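You operate a simulated robot arm through the tools that you are given. There is no shell and no other tool.

You are at the controls of a simulated robot arm. One attempt, no reset.

## Task
Power up the console and its computer, then set speed 500.
Fine: shut the computer door again.

Only the result counts: the job must be done as asked and must still hold three seconds after the hand-in. Knocking over, shifting, dropping, spilling or breaking anything else fails it.

## Robot
A 6-joint arm with a fingered hand, fixed in place. Base frame: the origin is at the foot of the arm, x ahead of it, y to its left, z up. Lengths are in mm, angles in degrees, forces in N, time in s.
With the tool pointing down near the work surface it reaches from about 260 to 700 mm from the base axis. Its first joint turns from -166.0 to 166.0 degrees. Payload 4 kg.
The tool frame sits at the grasp point between the pads (the TCP): z along the fingers, y along the line on which they close. The tips reach 26 mm beyond it. Largest opening 148 mm; the body of the gripper starts 73 mm behind the TCP. The gripper is a hand of 3 fingers: y runs from the thumb to the fingers, the wrist lies at [0, 0, -239] in the tool frame, and closing takes about 1.5 s.
Orientation is told as [roll, pitch, yaw] about the base's x, y, z axes, in that order, counted from this pose: with the fingers straight down and closing along the base's y, the tool's x points along the base's -x, its y along +y and its z along -z.

## Interface
- The arm moves only by the tool nudge_tool. Its argument "deltas" is a list of rows, each an object of numbers (a shift or turn left out is 0, a gripper value left out holds the last): "x", "y", "z": the shift along the base's x, y, z in units of 30 mm (1.0 is 30 mm); "ax", "ay", "az": the turn, a rotation vector about the base's x, y, z in units of 5 degrees (1.0 is 5 degrees). In form: [{"x": .., "y": .., "z": .., "ax": .., "ay": .., "az": ..}, ...]. A call has 1 to 20 rows; each row shifts and turns the commanded pose from where the row before left it. "hand" is the gripper command, from -1 (shut) to 1 (fully open), values between in proportion, set as the call begins (left out, the last holds). A call with a number of a shift or a turn outside -1 to 1 is refused whole. A row lasts 0.2 s, in which the tool goes at most 50 mm and 8.6 degrees; a call with a longer step from one row to the next is refused whole, and so is a gripper value outside its range. A pose out of reach is approached as far as the arm can. The call stops where the force on the tool passes 40 N (or 10 N more than at its start, if that is more) or the arm is blocked; 0.2 s more then pass. The fingers move at their own pace (about 153 mm/s each) and stop on an object; they squeeze with about 22 N. The grip force told is the motor's: it shows also when the fingers shut on nothing. Time passes only in rows, and 0.2 s behind the last, so rows that do not move let the fingers close. It gives the time, the measured TCP pose, the force on the tool (base axes), the opening and the grip force at its end, in the units of the frame above (readings bear some noise), with the torque about the TCP (base axes, N m) and any sound that the robot's microphone picked up, and new pictures: "show" is both (left out), scene, wrist or none.
- Cameras (640 x 400 px; columns grow to the right, rows downward): "scene" is fixed at [47.9, -498.4, 1569.8]; the picture's right is [0.83, -0.56, 0.00], its down [-0.26, -0.39, -0.88] and it looks along [0.49, 0.73, -0.47] (base axes); focal length 341 px, centre (320, 200). "wrist" rides on the gripper at [68, -39, -90] in the tool frame; the picture's right is [0.50, 0.87, 0.00], its down [-0.65, 0.38, -0.65] and it looks along [-0.57, 0.33, 0.76] (tool axes); focal length 222 px, centre (320, 200). There is no depth. A picture from a camera that has moved, and an enlarged one, comes with that camera's place and axes in the base frame and with its lens.
- lift_body(by): slides the trunk up (or, below 0, down) by that many mm; the arm rides with it, the base frame stays. It gives what a move gives, with no picture.
- finger_targets(finger1, finger2, thumb_bend): sets how far each is bent, from 0 (flat) to 100 (curled in); at 30 the hand is open as for a grip, at 70 the pads meet at the TCP. One left out holds its place. A second passes; each finger stops where it meets its share of the squeeze, and holds until it gets a number again. A gripper value or a shape takes the hand back. It gives what a move gives, with no picture; readings hold the bend of each and the force on the fingers (four entries, about 0 where the hand has none), thumb and palm.
- preshape(shape): the hand has 3 fingers and takes this shape, open, in about a second: jaw (thumb against the fingers, like two jaws); tri (thumb and two fingers); tip (a fingertip pinch); poke (one finger out to press); point (the index stretched); flat (the hand flat); cup (the hand cupped); fist (a fist). The gripper value then closes the fingers along that shape, each until it touches; the sizes above hold for jaw. It gives what a move gives, with no picture.
- inspect(camera, box): a new picture of the part [left, top, right, bottom] of that camera's present view, enlarged. The clock stands still meanwhile.
- finish_job(): hands the job in; it is judged then, once.

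Nothing tells you positions but the pictures and the camera data. Unless the task says otherwise, let go and move clear before handing in.

The tools are called as a command line: name --argument value ..., lists and objects as JSON in quotes. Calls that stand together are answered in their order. nudge_tool: Moves the arm, as the interface text tells. Its arguments: {"type":"object","properties":{"deltas":{"type":"array","items":{"type":"object","properties":{"x":{"type":"number"},"y":{"type":"number"},"z":{"type":"number"},"ax":{"type":"number"},"ay":{"type":"number"},"az":{"type":"number"}}}},"hand":{"type":"number"},"show":{"type":"string","enum":["both","scene","wrist","none"]}},"required":["deltas"]} The other tools are called the same way: lift_body (by) slides the trunk up or down; preshape (shape) gives the hand a shape; finger_targets (finger1, finger2, thumb_bend) moves the fingers one by one; inspect (camera, box) takes an enlarged picture of a part of a camera's view; finish_job () hands the job in.

At the start:

```text
clock: 0.0
eef_pos: [293.7, 294.0, 1357.2]
tcp_rot: [0.0, -0.1, 0.0]
contact_force: [0.1, -0.4, 0.3]
torque: [-0.01, -0.02, 0.0]
finger_gap: 148.0
finger_force: 0.0
shape: jaw
bend: [30.0, 30.0, 30.0]
finger forces: [0.0, 0.0, 0.1, 0.0, 0.1, 0.0]
trunk travel left (down, up): [-275.0, 42.0]
```

scene: 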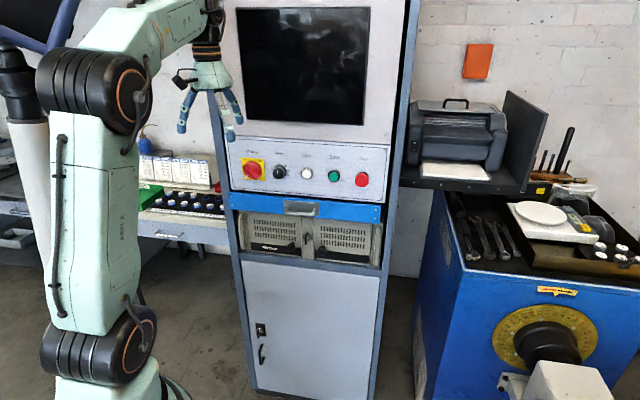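
wrist: 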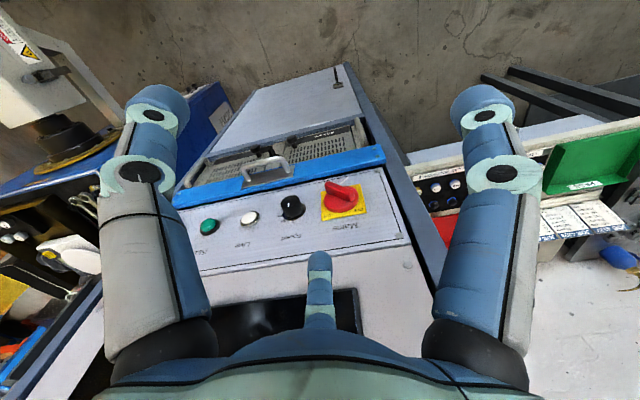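

I see a cabinet with a screen, a panel (red/yellow main switch, black knob, white, green and red buttons), a blue drawer or flap with a handle, and a computer behind small grille doors. I'll zoom in on these first.

inspect --camera "scene" --box '[220, 130, 400, 280]'

inspect --camera "wrist" --box '[160, 100, 440, 275]'

inspect --camera "scene" --box '[220, 0, 420, 130]'

inspect --camera "scene" --box '[225, 190, 395, 280]'

```text
2.67 times, centred on (310, 205) of scene
camera zoom: at [47.9, -498.4, 1569.8], right [0.83, -0.56, 0.0], down [-0.26, -0.39, -0.88], along [0.49, 0.73, -0.47], focal length 910 px, centre (347, 187)
```

zoom: 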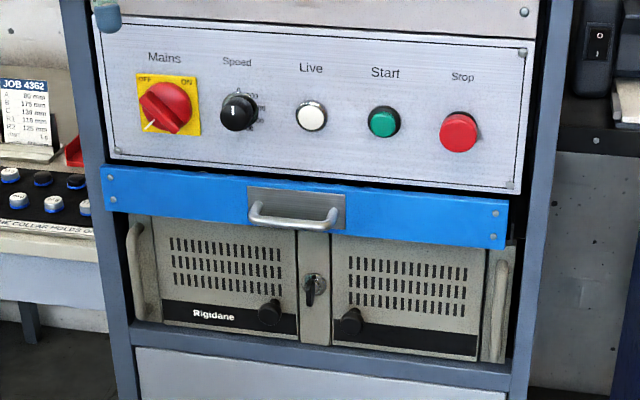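

```text
2.29 times, centred on (300, 188) of wrist
camera zoom: at [226.6, 255.2, 1447.0], right [-0.5, 0.87, 0.0], down [0.65, 0.38, 0.65], along [0.57, 0.33, -0.76], focal length 508 px, centre (366, 229)
```

zoom: 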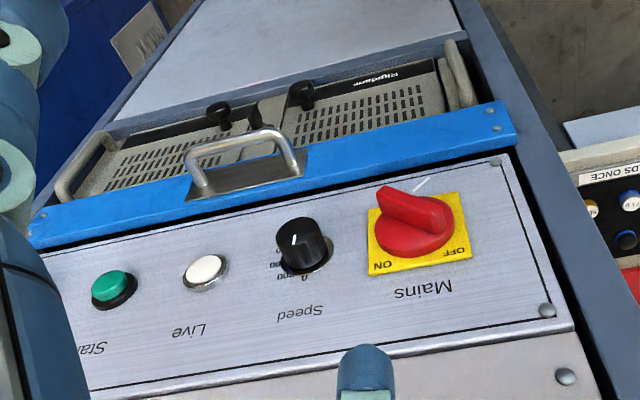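

```text
3.08 times, centred on (320, 65) of scene
camera zoom: at [47.9, -498.4, 1569.8], right [0.83, -0.56, 0.0], down [-0.26, -0.39, -0.88], along [0.49, 0.73, -0.47], focal length 1050 px, centre (320, 615)
```

zoom: 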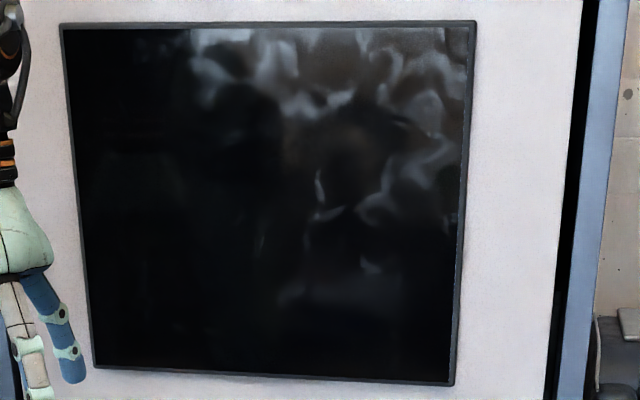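

```text
3.76 times, centred on (310, 235) of scene
camera zoom: at [47.9, -498.4, 1569.8], right [0.83, -0.56, 0.0], down [-0.26, -0.39, -0.88], along [0.49, 0.73, -0.47], focal length 1285 px, centre (358, 68)
```

zoom: 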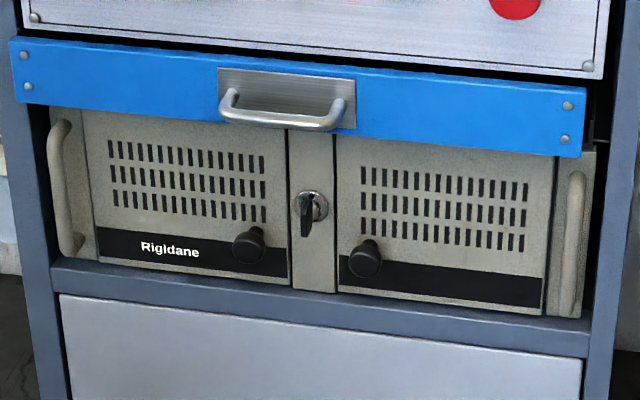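

The mains switch is at about [407, 399, 1173] and the start button at about [587, 231, 1170]. The panel therefore faces roughly 45° back toward the arm's foot. I'll turn the hand about the vertical so that, once it is tilted up, its camera looks at the panel the right way up.

nudge_tool --deltas '[{"az": -1}, {"az": -1}, {"az": -1}, {"az": -1}, {"az": -1}, {"az": -1}, {"az": -1}, {"az": -1}, {"az": -1}, {"az": -1}, {"az": -1}, {"az": -1}, {"az": -1}, {"az": -1}, {"az": -1}]' --show "both"

inspect --camera "scene" --box '[225, 145, 305, 195]'

```text
clock: 3.2
eef_pos: [293.2, 294.4, 1357.9]
tcp_rot: [0.0, -0.1, -75.1]
contact_force: [-1.0, -0.2, -0.4]
torque: [0.02, 0.04, -0.01]
finger_gap: 147.9
finger_force: 0.0
shape: jaw
bend: [30.0, 30.0, 30.0]
finger forces: [0.0, 0.1, 0.0, 0.1, 0.0, 0.0]
trunk travel left (down, up): [-275.0, 42.0]
camera wrist: at [239.6, 349.4, 1447.2], right [0.71, 0.71, 0.0], down [0.53, -0.54, 0.65], along [0.46, -0.46, -0.76], focal length 222 px, centre (320, 200)
```

scene: 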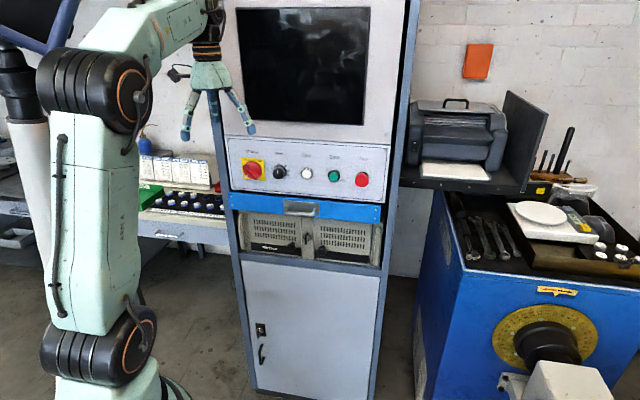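
wrist: 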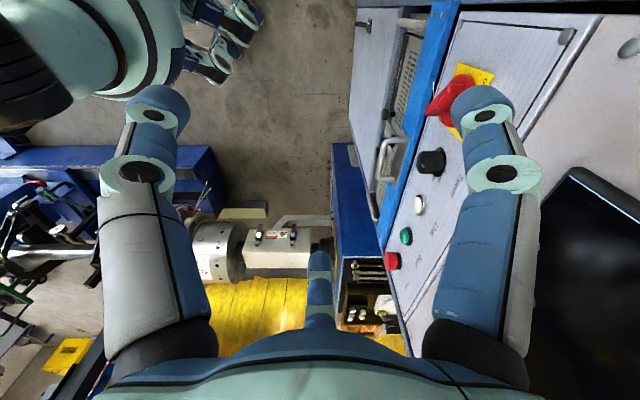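

```text
8.00 times, centred on (265, 170) of scene
camera zoom: at [47.9, -498.4, 1569.8], right [0.83, -0.56, 0.0], down [-0.26, -0.39, -0.88], along [0.49, 0.73, -0.47], focal length 2731 px, centre (760, 440)
```

zoom: 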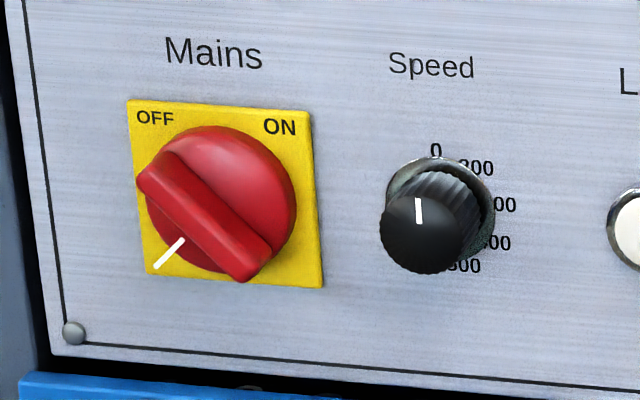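

Mains points at OFF and has to turn 90° clockwise. The speed knob is at 0, with its scale running clockwise. I'll finish the yaw and tilt the hand to face the panel.

nudge_tool --deltas '[{"az": -1}, {"az": -1}, {"az": -1}, {"az": -1}, {"az": -1}, {"az": -1}, {"az": -1}, {"az": -1}, {"az": -1}, {"az": -1}, {"az": -1}, {"az": -0.6}]' --show "none"

nudge_tool --deltas '[{"ax": 1, "ay": -0.93, "x": 0.146, "y": -0.015, "z": -0.32}, {"ax": 1, "ay": -0.93, "x": 0.146, "y": -0.015, "z": -0.32}, {"ax": 1, "ay": -0.93, "x": 0.146, "y": -0.015, "z": -0.32}, {"ax": 1, "ay": -0.93, "x": 0.146, "y": -0.015, "z": -0.32}, {"ax": 1, "ay": -0.93, "x": 0.146, "y": -0.015, "z": -0.32}, {"ax": 1, "ay": -0.93, "x": 0.146, "y": -0.015, "z": -0.32}, {"ax": 1, "ay": -0.93, "x": 0.146, "y": -0.015, "z": -0.32}]'

```text
clock: 5.8
eef_pos: [293.7, 293.8, 1356.7]
tcp_rot: [0.0, 0.0, -133.0]
contact_force: [0.3, -0.9, -0.1]
torque: [0.02, -0.03, 0.01]
finger_gap: 147.6
finger_force: 0.0
shape: jaw
bend: [30.0, 30.0, 30.0]
finger forces: [0.0, 0.1, 0.1, 0.0, 0.0, 0.0]
trunk travel left (down, up): [-275.0, 42.0]
```

```text
clock: 7.4
eef_pos: [322.5, 291.6, 1290.7]
tcp_rot: [-0.1, 47.8, -133.0]
contact_force: [-1.5, 0.0, 0.3]
torque: [0.0, 0.01, 0.0]
finger_gap: 147.9
finger_force: 0.1
shape: jaw
bend: [30.0, 30.0, 30.0]
finger forces: [0.0, 0.0, 0.0, 0.0, 0.0, 0.0]
trunk travel left (down, up): [-275.0, 42.0]
camera wrist: at [281.3, 303.1, 1400.2], right [0.86, -0.35, 0.37], down [-0.35, -0.93, -0.05], along [0.36, -0.09, -0.93], focal length 222 px, centre (320, 200)
```

scene: 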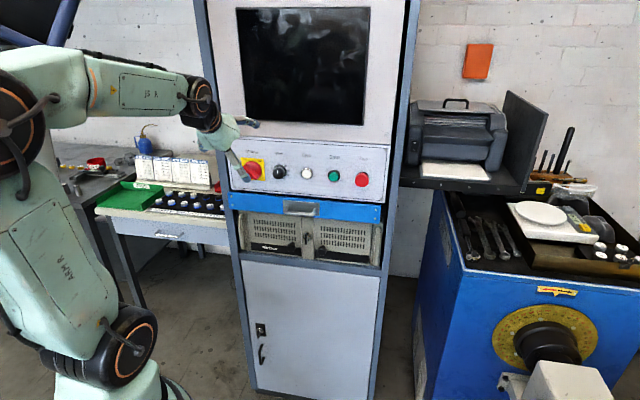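
wrist: 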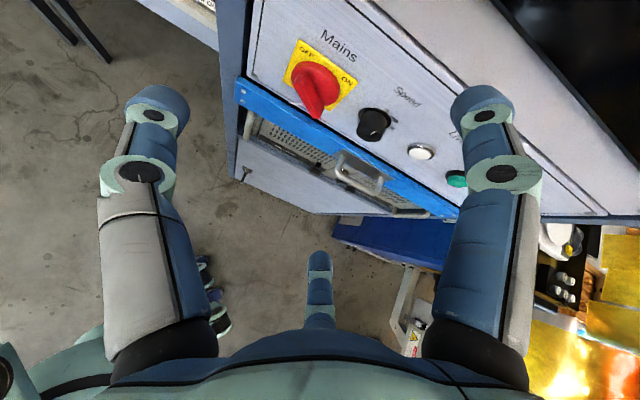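

The tilt works and the view is coming upright. I'll carry on until the fingers are horizontal.

nudge_tool --deltas '[{"ax": 1, "ay": -0.93, "x": 0.146, "y": -0.015, "z": -0.32}, {"ax": 1, "ay": -0.93, "x": 0.146, "y": -0.015, "z": -0.32}, {"ax": 1, "ay": -0.93, "x": 0.146, "y": -0.015, "z": -0.32}, {"ax": 1, "ay": -0.93, "x": 0.146, "y": -0.015, "z": -0.32}, {"ax": 1, "ay": -0.93, "x": 0.146, "y": -0.015, "z": -0.32}, {"ax": 1, "ay": -0.93, "x": 0.146, "y": -0.015, "z": -0.32}]'

```text
clock: 8.8
eef_pos: [326.7, 303.9, 1246.0]
tcp_rot: [-5.6, 75.5, -133.5]
contact_force: [0.4, -0.3, 0.4]
torque: [-0.02, -0.03, 0.03]
finger_gap: 147.7
finger_force: 0.0
shape: jaw
bend: [30.0, 30.0, 30.0]
finger forces: [0.0, 0.1, 0.0, 0.0, 0.0, 0.0]
out of reach, approached as far as the arm can: row 2, 3, 4, 5
trunk travel left (down, up): [-275.0, 42.0]
camera wrist: at [254.7, 271.3, 1334.6], right [0.77, -0.44, 0.46], down [-0.2, -0.85, -0.48], along [0.61, 0.28, -0.74], focal length 222 px, centre (320, 200)
```

scene: 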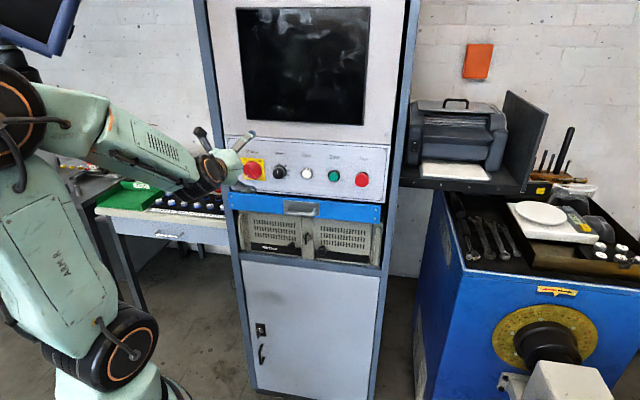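
wrist: 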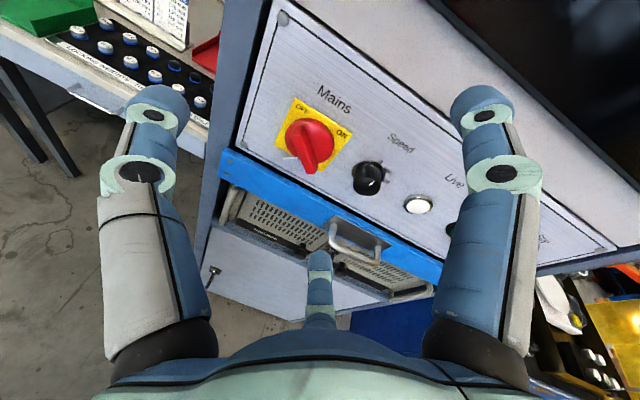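

The wrist is too close to the base axis, so I'll move the hand forward toward the panel a little to bring it within reach.

nudge_tool --deltas '[{"x": 0.34, "y": 0.366}, {"x": 0.34, "y": 0.366}, {}, {}]'

```text
clock: 9.8
eef_pos: [345.6, 325.4, 1248.2]
tcp_rot: [-5.6, 75.5, -133.4]
contact_force: [-1.6, 0.7, -0.5]
torque: [-0.02, 0.0, 0.03]
finger_gap: 148.1
finger_force: 0.1
shape: jaw
bend: [30.0, 30.0, 30.0]
finger forces: [0.0, 0.0, 0.0, 0.1, 0.1, 0.0]
trunk travel left (down, up): [-275.0, 42.0]
camera wrist: at [275.4, 293.0, 1335.0], right [0.77, -0.44, 0.46], down [-0.2, -0.85, -0.48], along [0.61, 0.28, -0.74], focal length 222 px, centre (320, 200)
```

scene: 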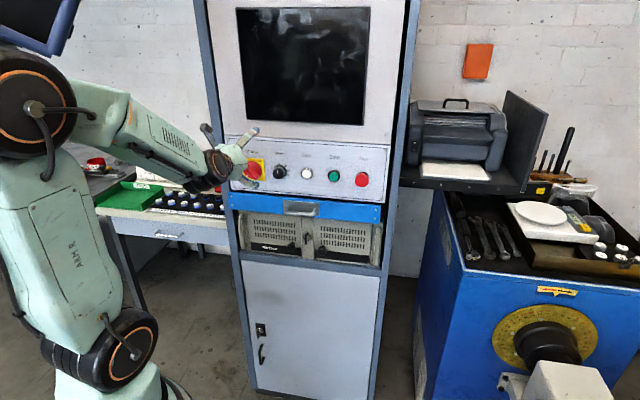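
wrist: 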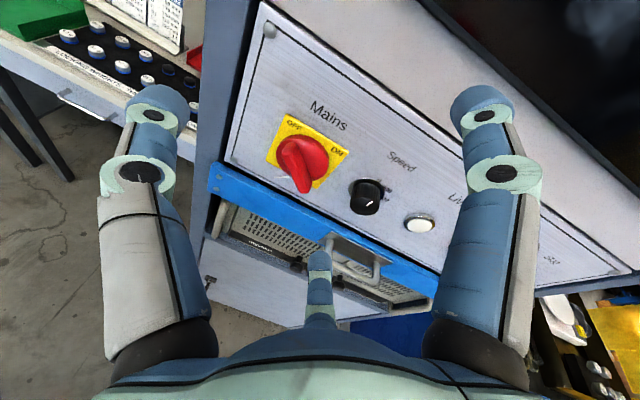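

Reach is limited by the arm folding, so I'll raise the hand, lower the trunk by the same amount and square the hand to the panel.

nudge_tool --deltas '[{"z": 1}, {"z": 1}, {"z": 1, "ax": 0.65, "ay": -0.68, "az": -0.34}, {"z": 1, "ax": 0.65, "ay": -0.68, "az": -0.34}, {"z": 1, "ax": 0.65, "ay": -0.68, "az": -0.34}]' --show "none"

lift_body --by -180

inspect --camera "wrist" --box '[0, 0, 640, 400]'

inspect --camera "scene" --box '[0, 0, 640, 400]'

```text
clock: 11.0
eef_pos: [347.8, 325.8, 1396.7]
tcp_rot: [5.8, 89.7, -127.0]
contact_force: [0.1, -0.5, -0.7]
torque: [-0.01, -0.01, 0.02]
finger_gap: 147.7
finger_force: 0.0
shape: jaw
bend: [30.0, 30.0, 30.0]
finger forces: [0.0, 0.0, 0.0, 0.0, 0.0, 0.0]
trunk travel left (down, up): [-275.0, 42.0]
```

```text
clock: 13.0
eef_pos: [362.0, 325.6, 1204.8]
tcp_rot: [-38.9, 88.0, -171.5]
contact_force: [-0.3, -0.5, -0.1]
torque: [-0.01, 0.04, -0.01]
finger_gap: 147.8
finger_force: 0.1
shape: jaw
bend: [30.0, 30.0, 30.0]
finger forces: [0.1, 0.0, 0.1, 0.0, 0.0, 0.1]
trunk travel left (down, up): [-95.0, 222.0]
```

```text
1.00 times, centred on (320, 200) of wrist (not enlarged: the box is as wide or as high as the picture)
camera zoom: at [275.3, 286.1, 1273.8], right [0.65, -0.58, 0.48], down [-0.19, -0.74, -0.65], along [0.73, 0.33, -0.59], focal length 222 px, centre (320, 200)
```

zoom: 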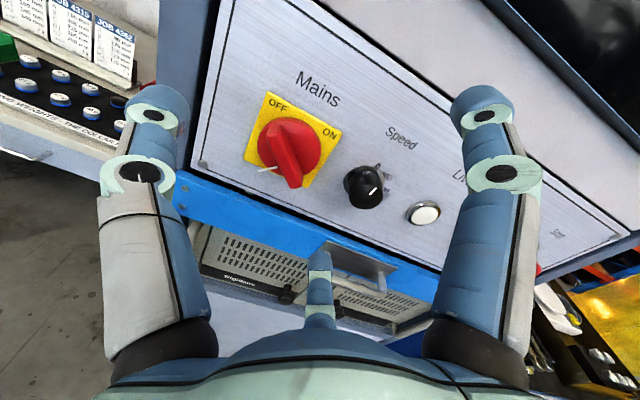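

```text
1.00 times, centred on (320, 200) of scene (not enlarged: the box is as wide or as high as the picture)
camera zoom: at [47.9, -498.4, 1569.8], right [0.83, -0.56, 0.0], down [-0.26, -0.39, -0.88], along [0.49, 0.73, -0.47], focal length 341 px, centre (320, 200)
```

zoom: 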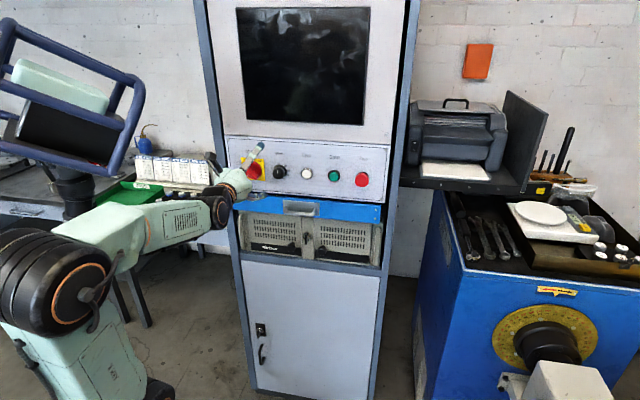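

The hand now faces the panel squarely. I'll zoom in to read the speed scale and measure positions more accurately.

inspect --camera "wrist" --box '[230, 60, 470, 210]'

inspect --camera "wrist" --box '[330, 140, 410, 190]'

inspect --camera "wrist" --box '[230, 70, 350, 200]'

inspect --camera "scene" --box '[220, 130, 400, 280]'

```text
2.67 times, centred on (350, 135) of wrist
camera zoom: at [275.3, 286.1, 1273.8], right [0.65, -0.58, 0.48], down [-0.19, -0.74, -0.65], along [0.73, 0.33, -0.59], focal length 592 px, centre (240, 373)
```

zoom: 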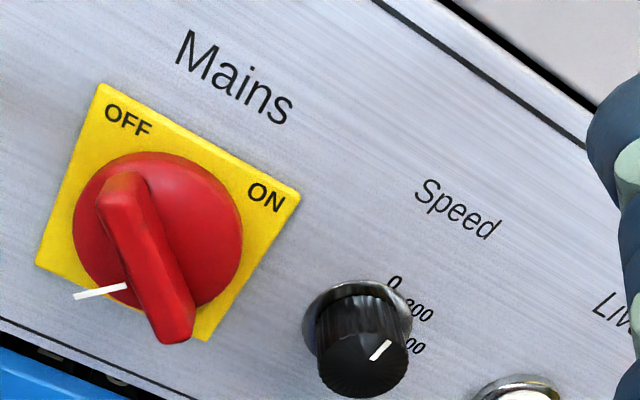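

```text
8.00 times, centred on (370, 165) of wrist
camera zoom: at [275.3, 286.1, 1273.8], right [0.65, -0.58, 0.48], down [-0.19, -0.74, -0.65], along [0.73, 0.33, -0.59], focal length 1777 px, centre (-80, 480)
```

zoom: 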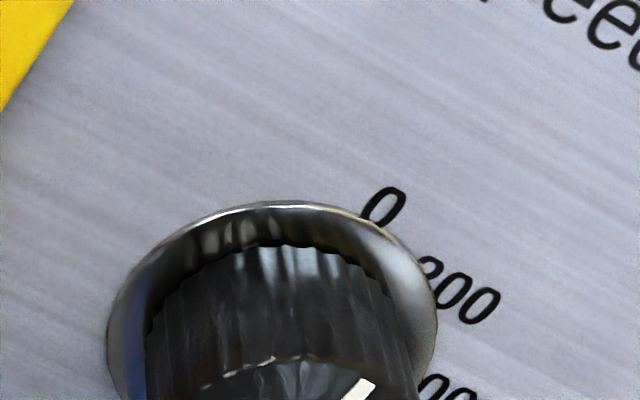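

```text
3.08 times, centred on (290, 135) of wrist
camera zoom: at [275.3, 286.1, 1273.8], right [0.65, -0.58, 0.48], down [-0.19, -0.74, -0.65], along [0.73, 0.33, -0.59], focal length 684 px, centre (412, 400)
```

zoom: 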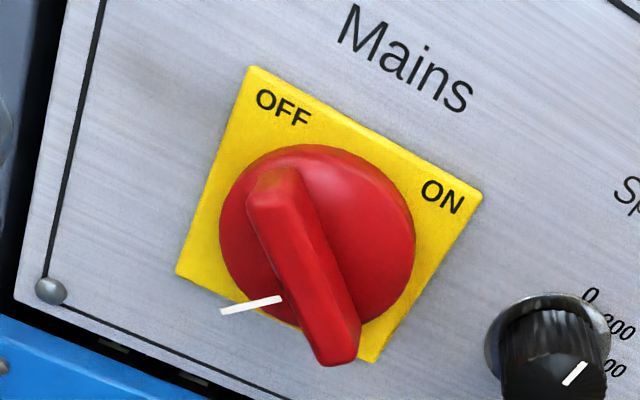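

```text
2.67 times, centred on (310, 205) of scene
camera zoom: at [47.9, -498.4, 1569.8], right [0.83, -0.56, 0.0], down [-0.26, -0.39, -0.88], along [0.49, 0.73, -0.47], focal length 910 px, centre (347, 187)
```

zoom: 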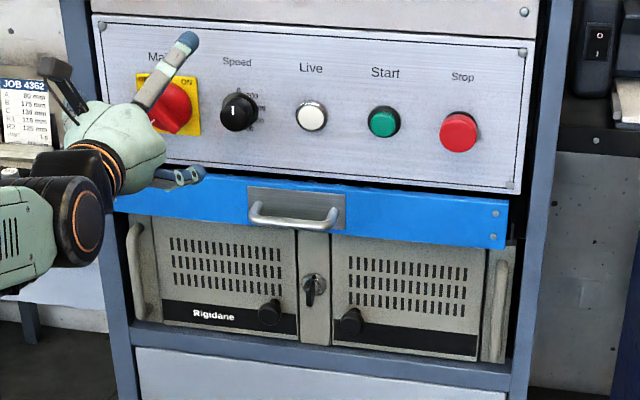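

The scale reads 0, 200 and so on, but the rest is hidden behind the knob. Everything on the panel stays behind n≈540, so I can safely move down and to the right for a head-on look.

nudge_tool --deltas '[{"x": 0.8, "y": -0.74}, {"x": 0.8, "y": -0.74, "z": -0.5}, {"z": -1}, {"z": -1}, {}]' --show "both"

```text
clock: 14.2
eef_pos: [409.5, 280.5, 1127.9]
tcp_rot: [-38.5, 88.1, -171.3]
contact_force: [0.0, 0.0, -0.2]
torque: [-0.01, -0.04, 0.02]
finger_gap: 148.0
finger_force: 0.1
shape: jaw
bend: [30.0, 30.0, 30.0]
finger forces: [0.0, 0.1, 0.0, 0.1, 0.0, 0.0]
trunk travel left (down, up): [-95.0, 222.0]
camera wrist: at [323.6, 240.9, 1197.6], right [0.65, -0.58, 0.48], down [-0.19, -0.74, -0.65], along [0.73, 0.33, -0.59], focal length 222 px, centre (320, 200)
```

scene: 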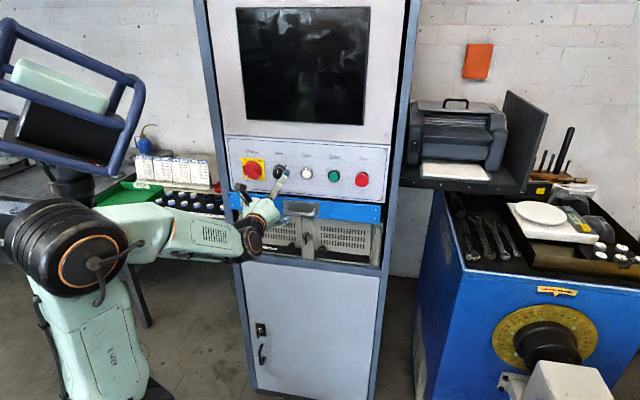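
wrist: 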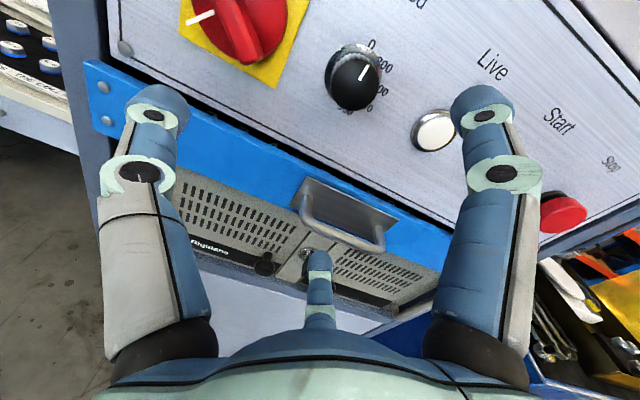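

inspect --camera "wrist" --box '[305, 30, 415, 120]'

inspect --camera "wrist" --box '[170, 160, 470, 330]'

inspect --camera "scene" --box '[225, 145, 305, 195]'

```text
4.44 times, centred on (360, 75) of wrist
camera zoom: at [323.6, 240.9, 1197.6], right [0.65, -0.58, 0.48], down [-0.19, -0.74, -0.65], along [0.73, 0.33, -0.59], focal length 987 px, centre (142, 756)
```

zoom: 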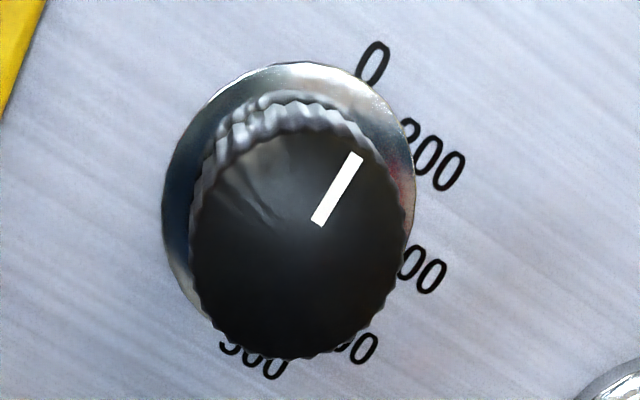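

```text
2.13 times, centred on (320, 245) of wrist
camera zoom: at [323.6, 240.9, 1197.6], right [0.65, -0.58, 0.48], down [-0.19, -0.74, -0.65], along [0.73, 0.33, -0.59], focal length 474 px, centre (320, 104)
```

zoom: 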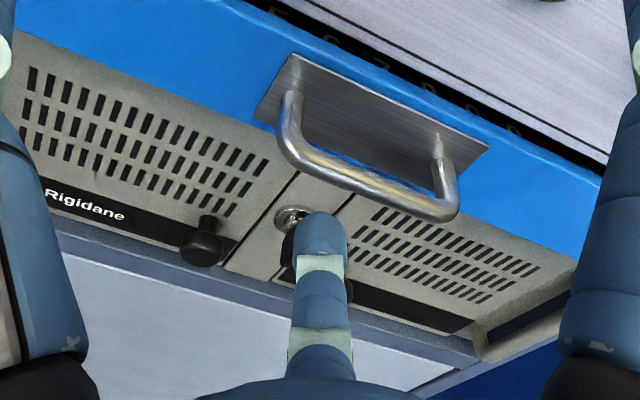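

```text
8.00 times, centred on (265, 170) of scene
camera zoom: at [47.9, -498.4, 1569.8], right [0.83, -0.56, 0.0], down [-0.26, -0.39, -0.88], along [0.49, 0.73, -0.47], focal length 2731 px, centre (760, 440)
```

zoom: 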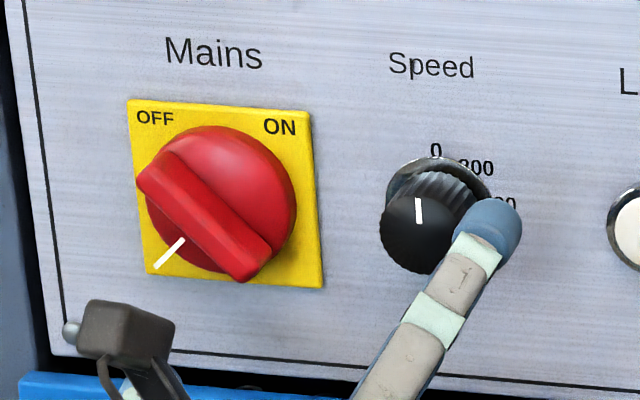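

The knob front is at about n=546, a=107, z=1172, with labels spaced evenly. To read the ones that are hidden, I'll shift the camera right and down.

nudge_tool --deltas '[{"x": 0.8, "y": -0.74, "z": -0.5}, {"x": 0.8, "y": -0.74, "z": -0.5}, {"x": 0.2, "y": -0.18, "z": -0.5}, {}]' --show "wrist"

inspect --camera "wrist" --box '[180, 0, 300, 75]'

```text
clock: 15.2
eef_pos: [464.0, 229.9, 1082.8]
tcp_rot: [-38.4, 87.9, -171.1]
contact_force: [-0.6, 0.5, 0.3]
torque: [-0.01, -0.02, -0.04]
finger_gap: 148.0
finger_force: 0.0
shape: jaw
bend: [30.0, 30.0, 30.0]
finger forces: [0.1, 0.0, 0.0, 0.0, 0.0, 0.1]
trunk travel left (down, up): [-95.0, 222.0]
camera wrist: at [377.4, 190.6, 1153.3], right [0.65, -0.58, 0.48], down [-0.19, -0.74, -0.65], along [0.73, 0.33, -0.59], focal length 222 px, centre (320, 200)
```

wrist: 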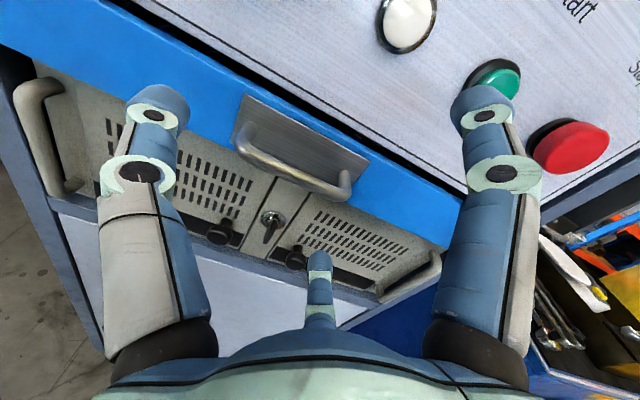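

```text
5.33 times, centred on (240, 38) of wrist
camera zoom: at [377.4, 190.6, 1153.3], right [0.65, -0.58, 0.48], down [-0.19, -0.74, -0.65], along [0.73, 0.33, -0.59], focal length 1185 px, centre (747, 1067)
```

zoom: 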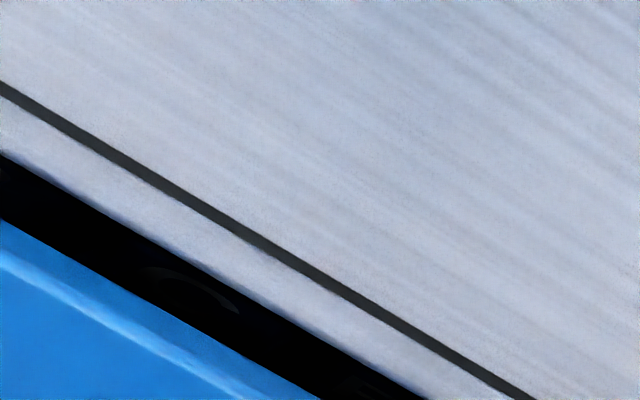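

From here the computer front is in clear view, so I'll zoom in on it. Then I'll raise the hand to get the knob back in the picture.

inspect --camera "wrist" --box '[180, 180, 460, 300]'

nudge_tool --deltas '[{"z": 0.9}, {"z": 0.6}, {}]' --show "wrist"

inspect --camera "wrist" --box '[180, 0, 300, 75]'

```text
2.29 times, centred on (320, 240) of wrist
camera zoom: at [377.4, 190.6, 1153.3], right [0.65, -0.58, 0.48], down [-0.19, -0.74, -0.65], along [0.73, 0.33, -0.59], focal length 508 px, centre (320, 109)
```

zoom: 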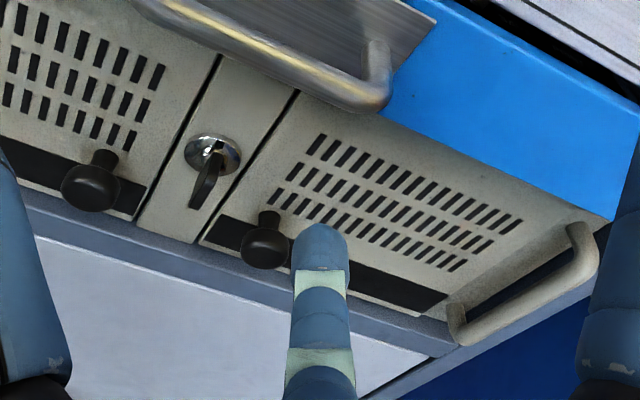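

```text
clock: 16.0
eef_pos: [464.6, 230.5, 1129.3]
tcp_rot: [-38.7, 88.0, -171.4]
contact_force: [-0.7, 0.6, 0.0]
torque: [0.01, 0.0, 0.0]
finger_gap: 148.1
finger_force: 0.1
shape: jaw
bend: [30.0, 30.0, 30.0]
finger forces: [0.1, 0.0, 0.0, 0.0, 0.0, 0.0]
trunk travel left (down, up): [-95.0, 222.0]
camera wrist: at [377.8, 191.6, 1200.3], right [0.65, -0.58, 0.48], down [-0.19, -0.74, -0.65], along [0.73, 0.33, -0.59], focal length 222 px, centre (320, 200)
```

wrist: 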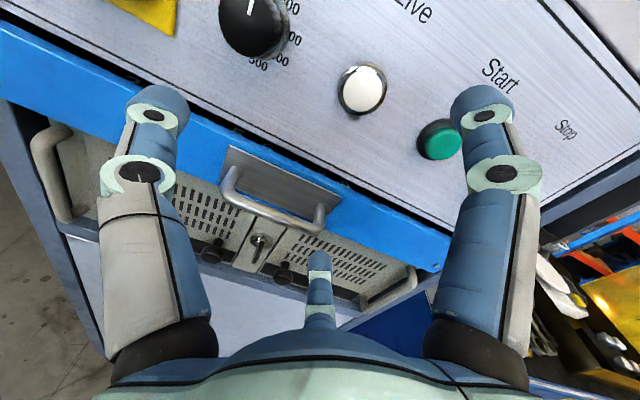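

```text
5.33 times, centred on (240, 38) of wrist
camera zoom: at [377.8, 191.6, 1200.3], right [0.65, -0.58, 0.48], down [-0.19, -0.74, -0.65], along [0.73, 0.33, -0.59], focal length 1185 px, centre (747, 1067)
```

zoom: 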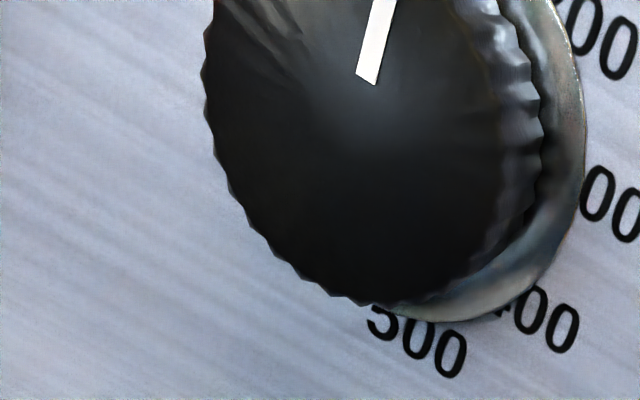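

The scale runs 0, 200, 300, 400, 500, with 500 as the last mark at roughly 160° clockwise. I'll move in front of the mains switch and watch how the fingers close.

nudge_tool --deltas '[{"x": -0.77, "y": 0.717, "z": 0.29}, {"x": -0.77, "y": 0.717, "z": 0.29}, {"x": -0.77, "y": 0.717, "z": 0.29}, {"x": -0.77, "y": 0.717, "z": 0.29}, {"x": -0.77, "y": 0.717, "z": 0.29}, {}]' --show "none" --hand -0.3

nudge_tool --deltas '[{}, {}, {}]' --hand -0.6

```text
clock: 17.4
eef_pos: [358.6, 326.3, 1172.5]
tcp_rot: [-37.9, 88.0, -170.0]
contact_force: [0.2, 0.4, 0.5]
torque: [0.01, 0.0, -0.02]
finger_gap: 52.2
finger_force: 0.0
shape: jaw
bend: [77.0, 77.0, 70.0]
finger forces: [0.0, 0.0, 0.0, 0.0, 0.0, 0.0]
out of reach, approached as far as the arm can: row 5
trunk travel left (down, up): [-95.0, 222.0]
```

```text
clock: 18.2
eef_pos: [358.6, 326.9, 1172.0]
tcp_rot: [-38.3, 88.1, -170.4]
contact_force: [0.0, -0.1, -0.6]
torque: [0.0, 0.01, -0.02]
finger_gap: 30.1
finger_force: 0.1
shape: jaw
bend: [75.0, 75.0, 70.0]
finger forces: [0.1, 0.1, 0.1, 0.0, 0.1, 0.1]
trunk travel left (down, up): [-95.0, 222.0]
camera wrist: at [272.8, 286.4, 1243.3], right [0.66, -0.58, 0.48], down [-0.18, -0.74, -0.65], along [0.73, 0.34, -0.59], focal length 222 px, centre (320, 200)
```

scene: 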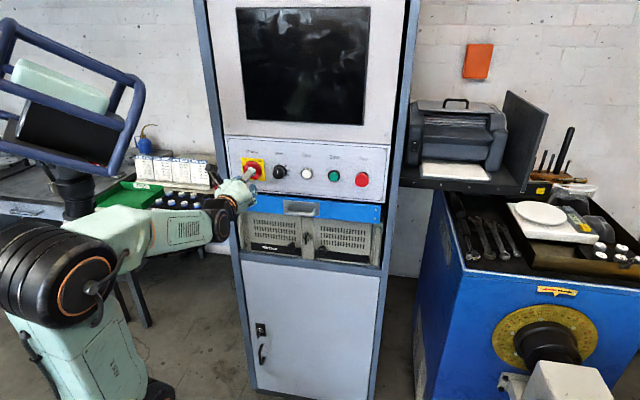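
wrist: 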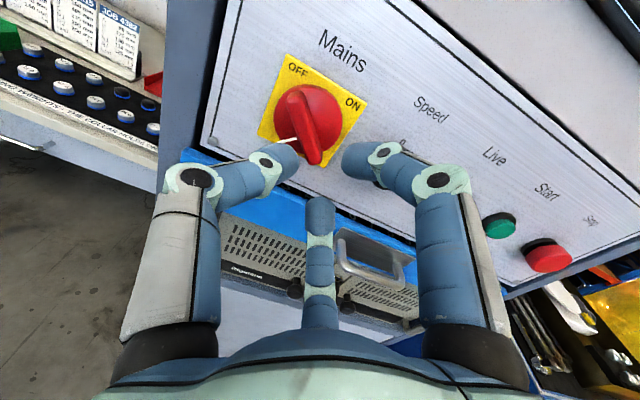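

The hand closes like a three-jaw chuck. I'll close it fully in free space to see the final geometry.

nudge_tool --deltas '[{}, {}, {}, {}]' --hand -1 --show "wrist"

inspect --camera "wrist" --box '[200, 40, 440, 240]'

inspect --camera "scene" --box '[200, 140, 300, 220]'

```text
clock: 19.2
eef_pos: [358.5, 326.5, 1173.7]
tcp_rot: [-38.2, 88.0, -170.3]
contact_force: [0.3, -1.1, -0.3]
torque: [-0.01, -0.05, -0.01]
finger_gap: 0.0
finger_force: 22.0
shape: jaw
bend: [70.0, 70.0, 70.0]
finger forces: [0.0, 0.1, 0.0, 0.0, 0.0, 0.0]
trunk travel left (down, up): [-95.0, 222.0]
camera wrist: at [272.8, 286.4, 1243.3], right [0.66, -0.58, 0.48], down [-0.18, -0.74, -0.64], along [0.73, 0.34, -0.59], focal length 222 px, centre (320, 200)
```

wrist: 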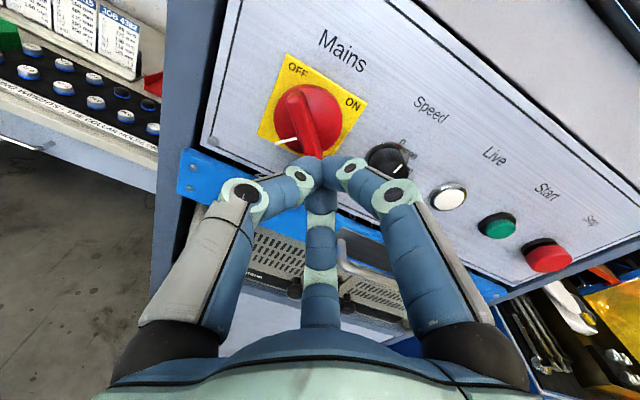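

```text
2.00 times, centred on (320, 140) of wrist
camera zoom: at [272.8, 286.4, 1243.3], right [0.66, -0.58, 0.48], down [-0.18, -0.74, -0.64], along [0.73, 0.34, -0.59], focal length 444 px, centre (320, 320)
```

zoom: 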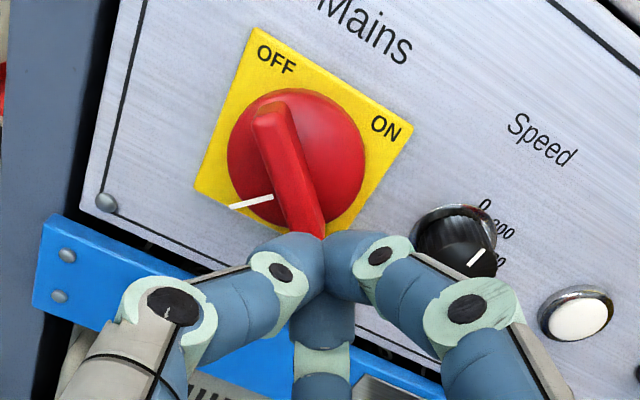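

```text
5.00 times, centred on (250, 180) of scene
camera zoom: at [47.9, -498.4, 1569.8], right [0.83, -0.56, 0.0], down [-0.26, -0.39, -0.88], along [0.49, 0.73, -0.47], focal length 1707 px, centre (670, 300)
```

zoom: 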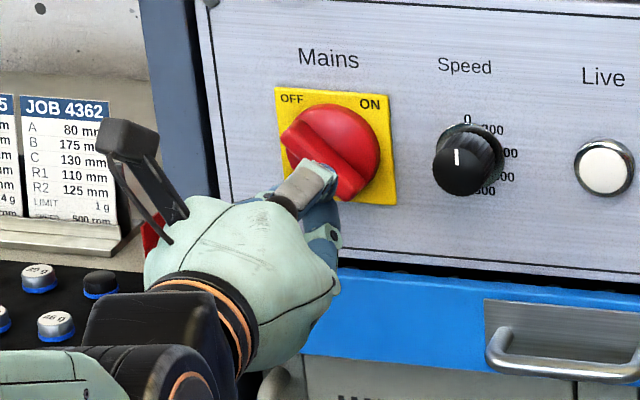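

Next is the mains handle. I'll roll the hand 45° counter-clockwise so it straddles the ridge, open it to about 60 mm and centre it at a=25, z=1172.

nudge_tool --deltas '[{"ax": -0.766, "ay": -0.824, "x": -0.02, "y": 0.064}, {"ax": -0.766, "ay": -0.824, "x": -0.02, "y": 0.064}, {"ax": -0.766, "ay": -0.824, "x": -0.02, "y": 0.064}, {"ax": -0.766, "ay": -0.824, "x": -0.02, "y": 0.064}, {"ax": -0.766, "ay": -0.824, "x": -0.02, "y": 0.064}, {"ax": -0.766, "ay": -0.824, "x": -0.02, "y": 0.064}, {"ax": -0.766, "ay": -0.824, "x": -0.02, "y": 0.064}, {"ax": -0.766, "ay": -0.824, "x": -0.02, "y": 0.064}, {}]' --hand -0.2

inspect --camera "scene" --box '[200, 140, 300, 220]'

inspect --camera "wrist" --box '[200, 40, 440, 240]'

```text
clock: 21.2
eef_pos: [369.2, 320.6, 1174.8]
tcp_rot: [88.0, 46.2, -44.9]
contact_force: [-0.6, 0.7, 0.0]
torque: [0.01, 0.01, 0.01]
finger_gap: 58.9
finger_force: 0.0
shape: jaw
bend: [77.0, 77.0, 70.0]
finger forces: [0.0, 0.1, 0.0, 0.1, 0.0, 0.1]
out of reach, approached as far as the arm can: row 1, 3, 4, 5, 7, 8
trunk travel left (down, up): [-95.0, 222.0]
camera wrist: at [254.7, 307.9, 1197.5], right [0.22, -0.18, 0.96], down [0.07, -0.98, -0.2], along [0.97, 0.11, -0.2], focal length 222 px, centre (320, 200)
```

scene: 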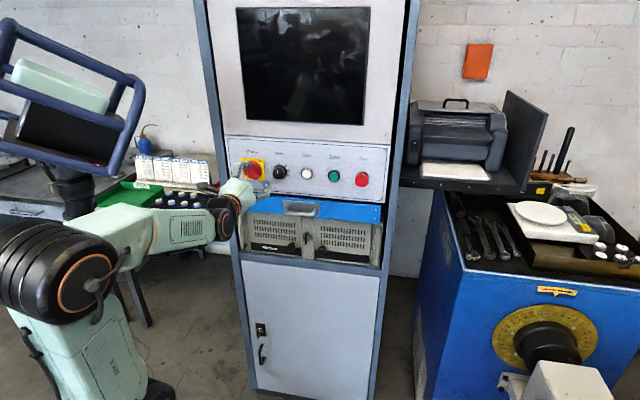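
wrist: 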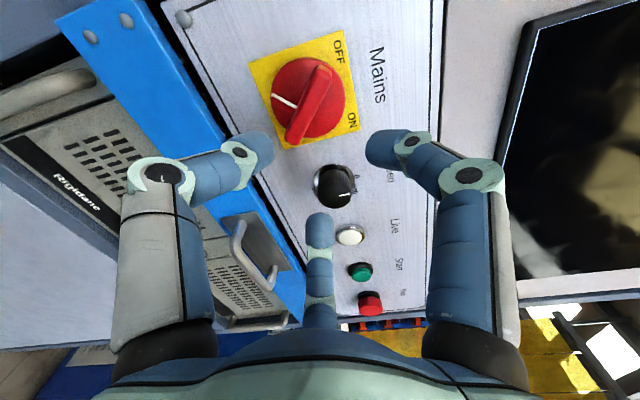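

```text
5.00 times, centred on (250, 180) of scene
camera zoom: at [47.9, -498.4, 1569.8], right [0.83, -0.56, 0.0], down [-0.26, -0.39, -0.88], along [0.49, 0.73, -0.47], focal length 1707 px, centre (670, 300)
```

zoom: 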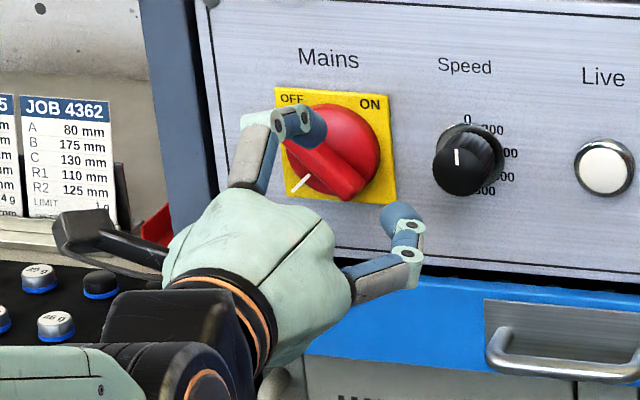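

```text
2.00 times, centred on (320, 140) of wrist
camera zoom: at [254.7, 307.9, 1197.5], right [0.22, -0.18, 0.96], down [0.07, -0.98, -0.2], along [0.97, 0.11, -0.2], focal length 444 px, centre (320, 320)
```

zoom: 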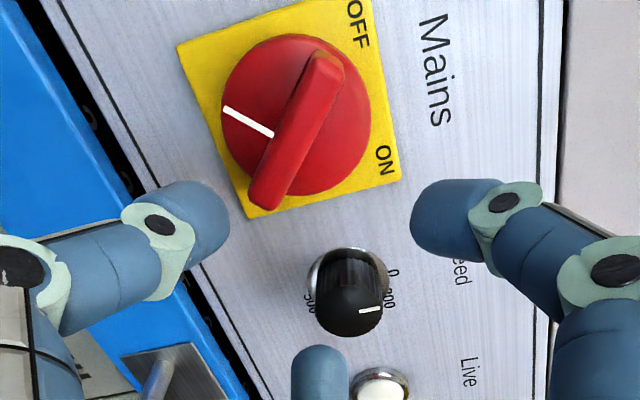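

The ridge is centred at about a=25, z=1172 and tilted about 45°, and the hand roll matches it. I'll open to 80 mm, centre the hand and move forward part of the way.

nudge_tool --deltas '[{"x": -0.16, "y": 0.49, "z": -0.05}, {"x": -0.16, "y": 0.49, "z": -0.05}, {}]' --hand 0.08

inspect --camera "scene" --box '[200, 140, 300, 220]'

inspect --camera "wrist" --box '[200, 40, 440, 240]'

```text
clock: 22.0
eef_pos: [376.0, 327.7, 1172.8]
tcp_rot: [88.1, 46.2, -44.8]
contact_force: [-0.4, 0.1, 0.0]
torque: [0.02, -0.02, -0.05]
finger_gap: 79.3
finger_force: 0.1
shape: jaw
bend: [35.0, 35.0, 70.0]
finger forces: [0.0, 0.0, 0.0, 0.1, 0.1, 0.0]
out of reach, approached as far as the arm can: row 1, 2
trunk travel left (down, up): [-95.0, 222.0]
camera wrist: at [261.3, 312.7, 1196.2], right [0.22, -0.18, 0.96], down [0.07, -0.98, -0.2], along [0.97, 0.11, -0.2], focal length 222 px, centre (320, 200)
```

scene: 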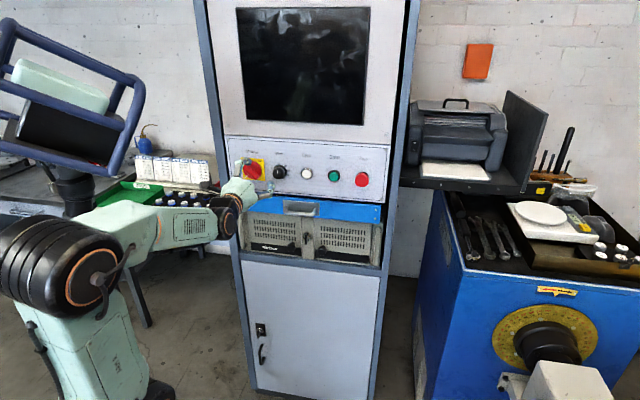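
wrist: 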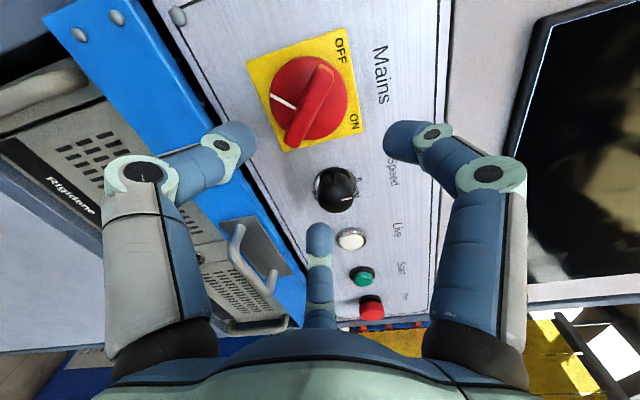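

```text
5.00 times, centred on (250, 180) of scene
camera zoom: at [47.9, -498.4, 1569.8], right [0.83, -0.56, 0.0], down [-0.26, -0.39, -0.88], along [0.49, 0.73, -0.47], focal length 1707 px, centre (670, 300)
```

zoom: 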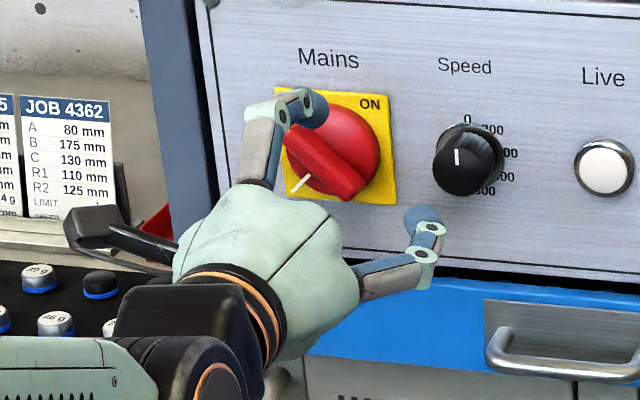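

```text
2.00 times, centred on (320, 140) of wrist
camera zoom: at [261.3, 312.7, 1196.2], right [0.22, -0.18, 0.96], down [0.07, -0.98, -0.2], along [0.97, 0.11, -0.2], focal length 444 px, centre (320, 320)
```

zoom: 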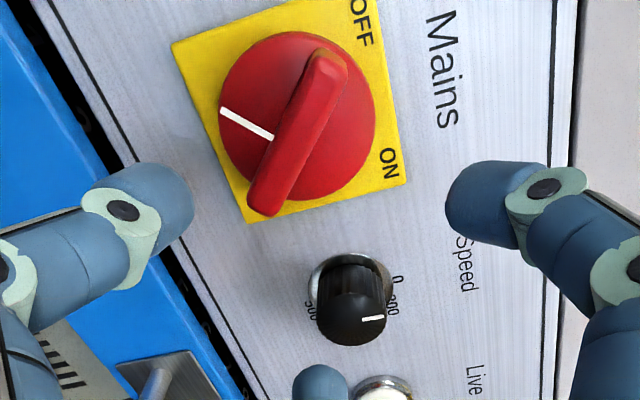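

The inner reach limit stopped the sideways move. I'll go left and forward together so the wrist stays outside the limit.

nudge_tool --deltas '[{"x": -0.083, "y": 0.35}, {"x": -0.083, "y": 0.35}, {"x": -0.083, "y": 0.35}, {}]' --show "none"

inspect --camera "scene" --box '[200, 140, 300, 220]'

inspect --camera "wrist" --box '[200, 40, 440, 240]'

```text
clock: 23.0
eef_pos: [385.9, 334.2, 1174.0]
tcp_rot: [88.1, 46.3, -44.8]
contact_force: [-0.1, 1.0, 0.0]
torque: [0.04, -0.05, 0.02]
finger_gap: 79.4
finger_force: 0.1
shape: jaw
bend: [35.0, 35.0, 70.0]
finger forces: [0.0, 0.0, 0.0, 0.0, 0.0, 0.0]
out of reach, approached as far as the arm can: row 1, 2, 3
trunk travel left (down, up): [-95.0, 222.0]
```

```text
5.00 times, centred on (250, 180) of scene
camera zoom: at [47.9, -498.4, 1569.8], right [0.83, -0.56, 0.0], down [-0.26, -0.39, -0.88], along [0.49, 0.73, -0.47], focal length 1707 px, centre (670, 300)
```

zoom: 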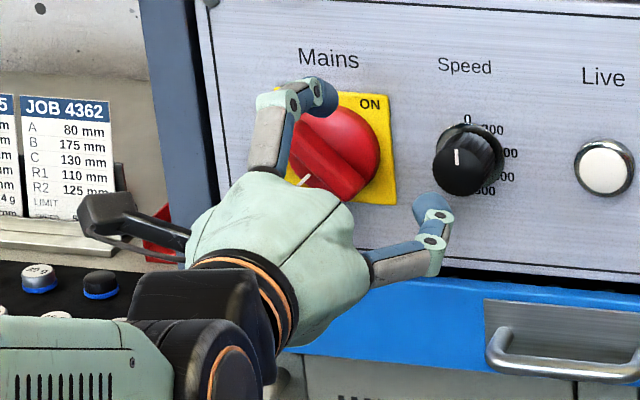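

```text
2.00 times, centred on (320, 140) of wrist
camera zoom: at [271.0, 321.0, 1197.8], right [0.22, -0.18, 0.96], down [0.08, -0.98, -0.2], along [0.97, 0.12, -0.2], focal length 444 px, centre (320, 320)
```

zoom: 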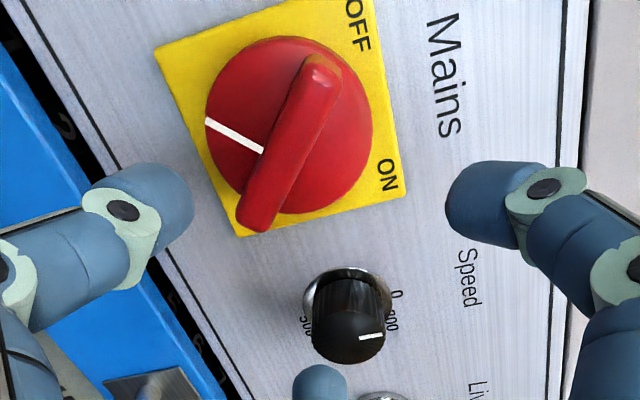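

Something in the arm still blocks the leftward move. Lowering the trunk further unfolds the elbow, so I'll raise the hand by 90 mm and then lower the trunk by 95 mm.

nudge_tool --deltas '[{"z": 1}, {"z": 1}, {"z": 1.0}, {}]' --show "none"

lift_body --by -95

nudge_tool --deltas '[{"x": -0.2, "y": 0.186}, {"x": -0.2, "y": 0.186}, {}]' --show "none"

```text
clock: 24.0
eef_pos: [387.2, 336.6, 1263.6]
tcp_rot: [88.1, 46.2, -45.1]
contact_force: [-0.2, -1.0, 0.1]
torque: [0.0, 0.0, 0.02]
finger_gap: 79.4
finger_force: 0.1
shape: jaw
bend: [35.0, 35.0, 70.0]
finger forces: [0.0, 0.0, 0.1, 0.1, 0.1, 0.1]
trunk travel left (down, up): [-95.0, 222.0]
```

```text
clock: 25.3
eef_pos: [404.8, 334.4, 1169.0]
tcp_rot: [87.2, 46.8, -45.4]
contact_force: [-0.5, -0.2, -0.4]
torque: [-0.01, 0.02, 0.0]
finger_gap: 79.7
finger_force: 0.1
shape: jaw
bend: [35.0, 35.0, 70.0]
finger forces: [0.1, 0.0, 0.1, 0.0, 0.0, 0.0]
trunk travel left (down, up): [0.0, 317.0]
```

```text
clock: 26.1
eef_pos: [406.6, 333.7, 1168.4]
tcp_rot: [87.3, 46.8, -45.4]
contact_force: [-0.2, 0.3, 0.2]
torque: [0.0, 0.02, 0.0]
finger_gap: 79.1
finger_force: 0.0
shape: jaw
bend: [35.0, 35.0, 70.0]
finger forces: [0.0, 0.0, 0.0, 0.0, 0.0, 0.0]
out of reach, approached as far as the arm can: row 1, 2
trunk travel left (down, up): [0.0, 317.0]
```

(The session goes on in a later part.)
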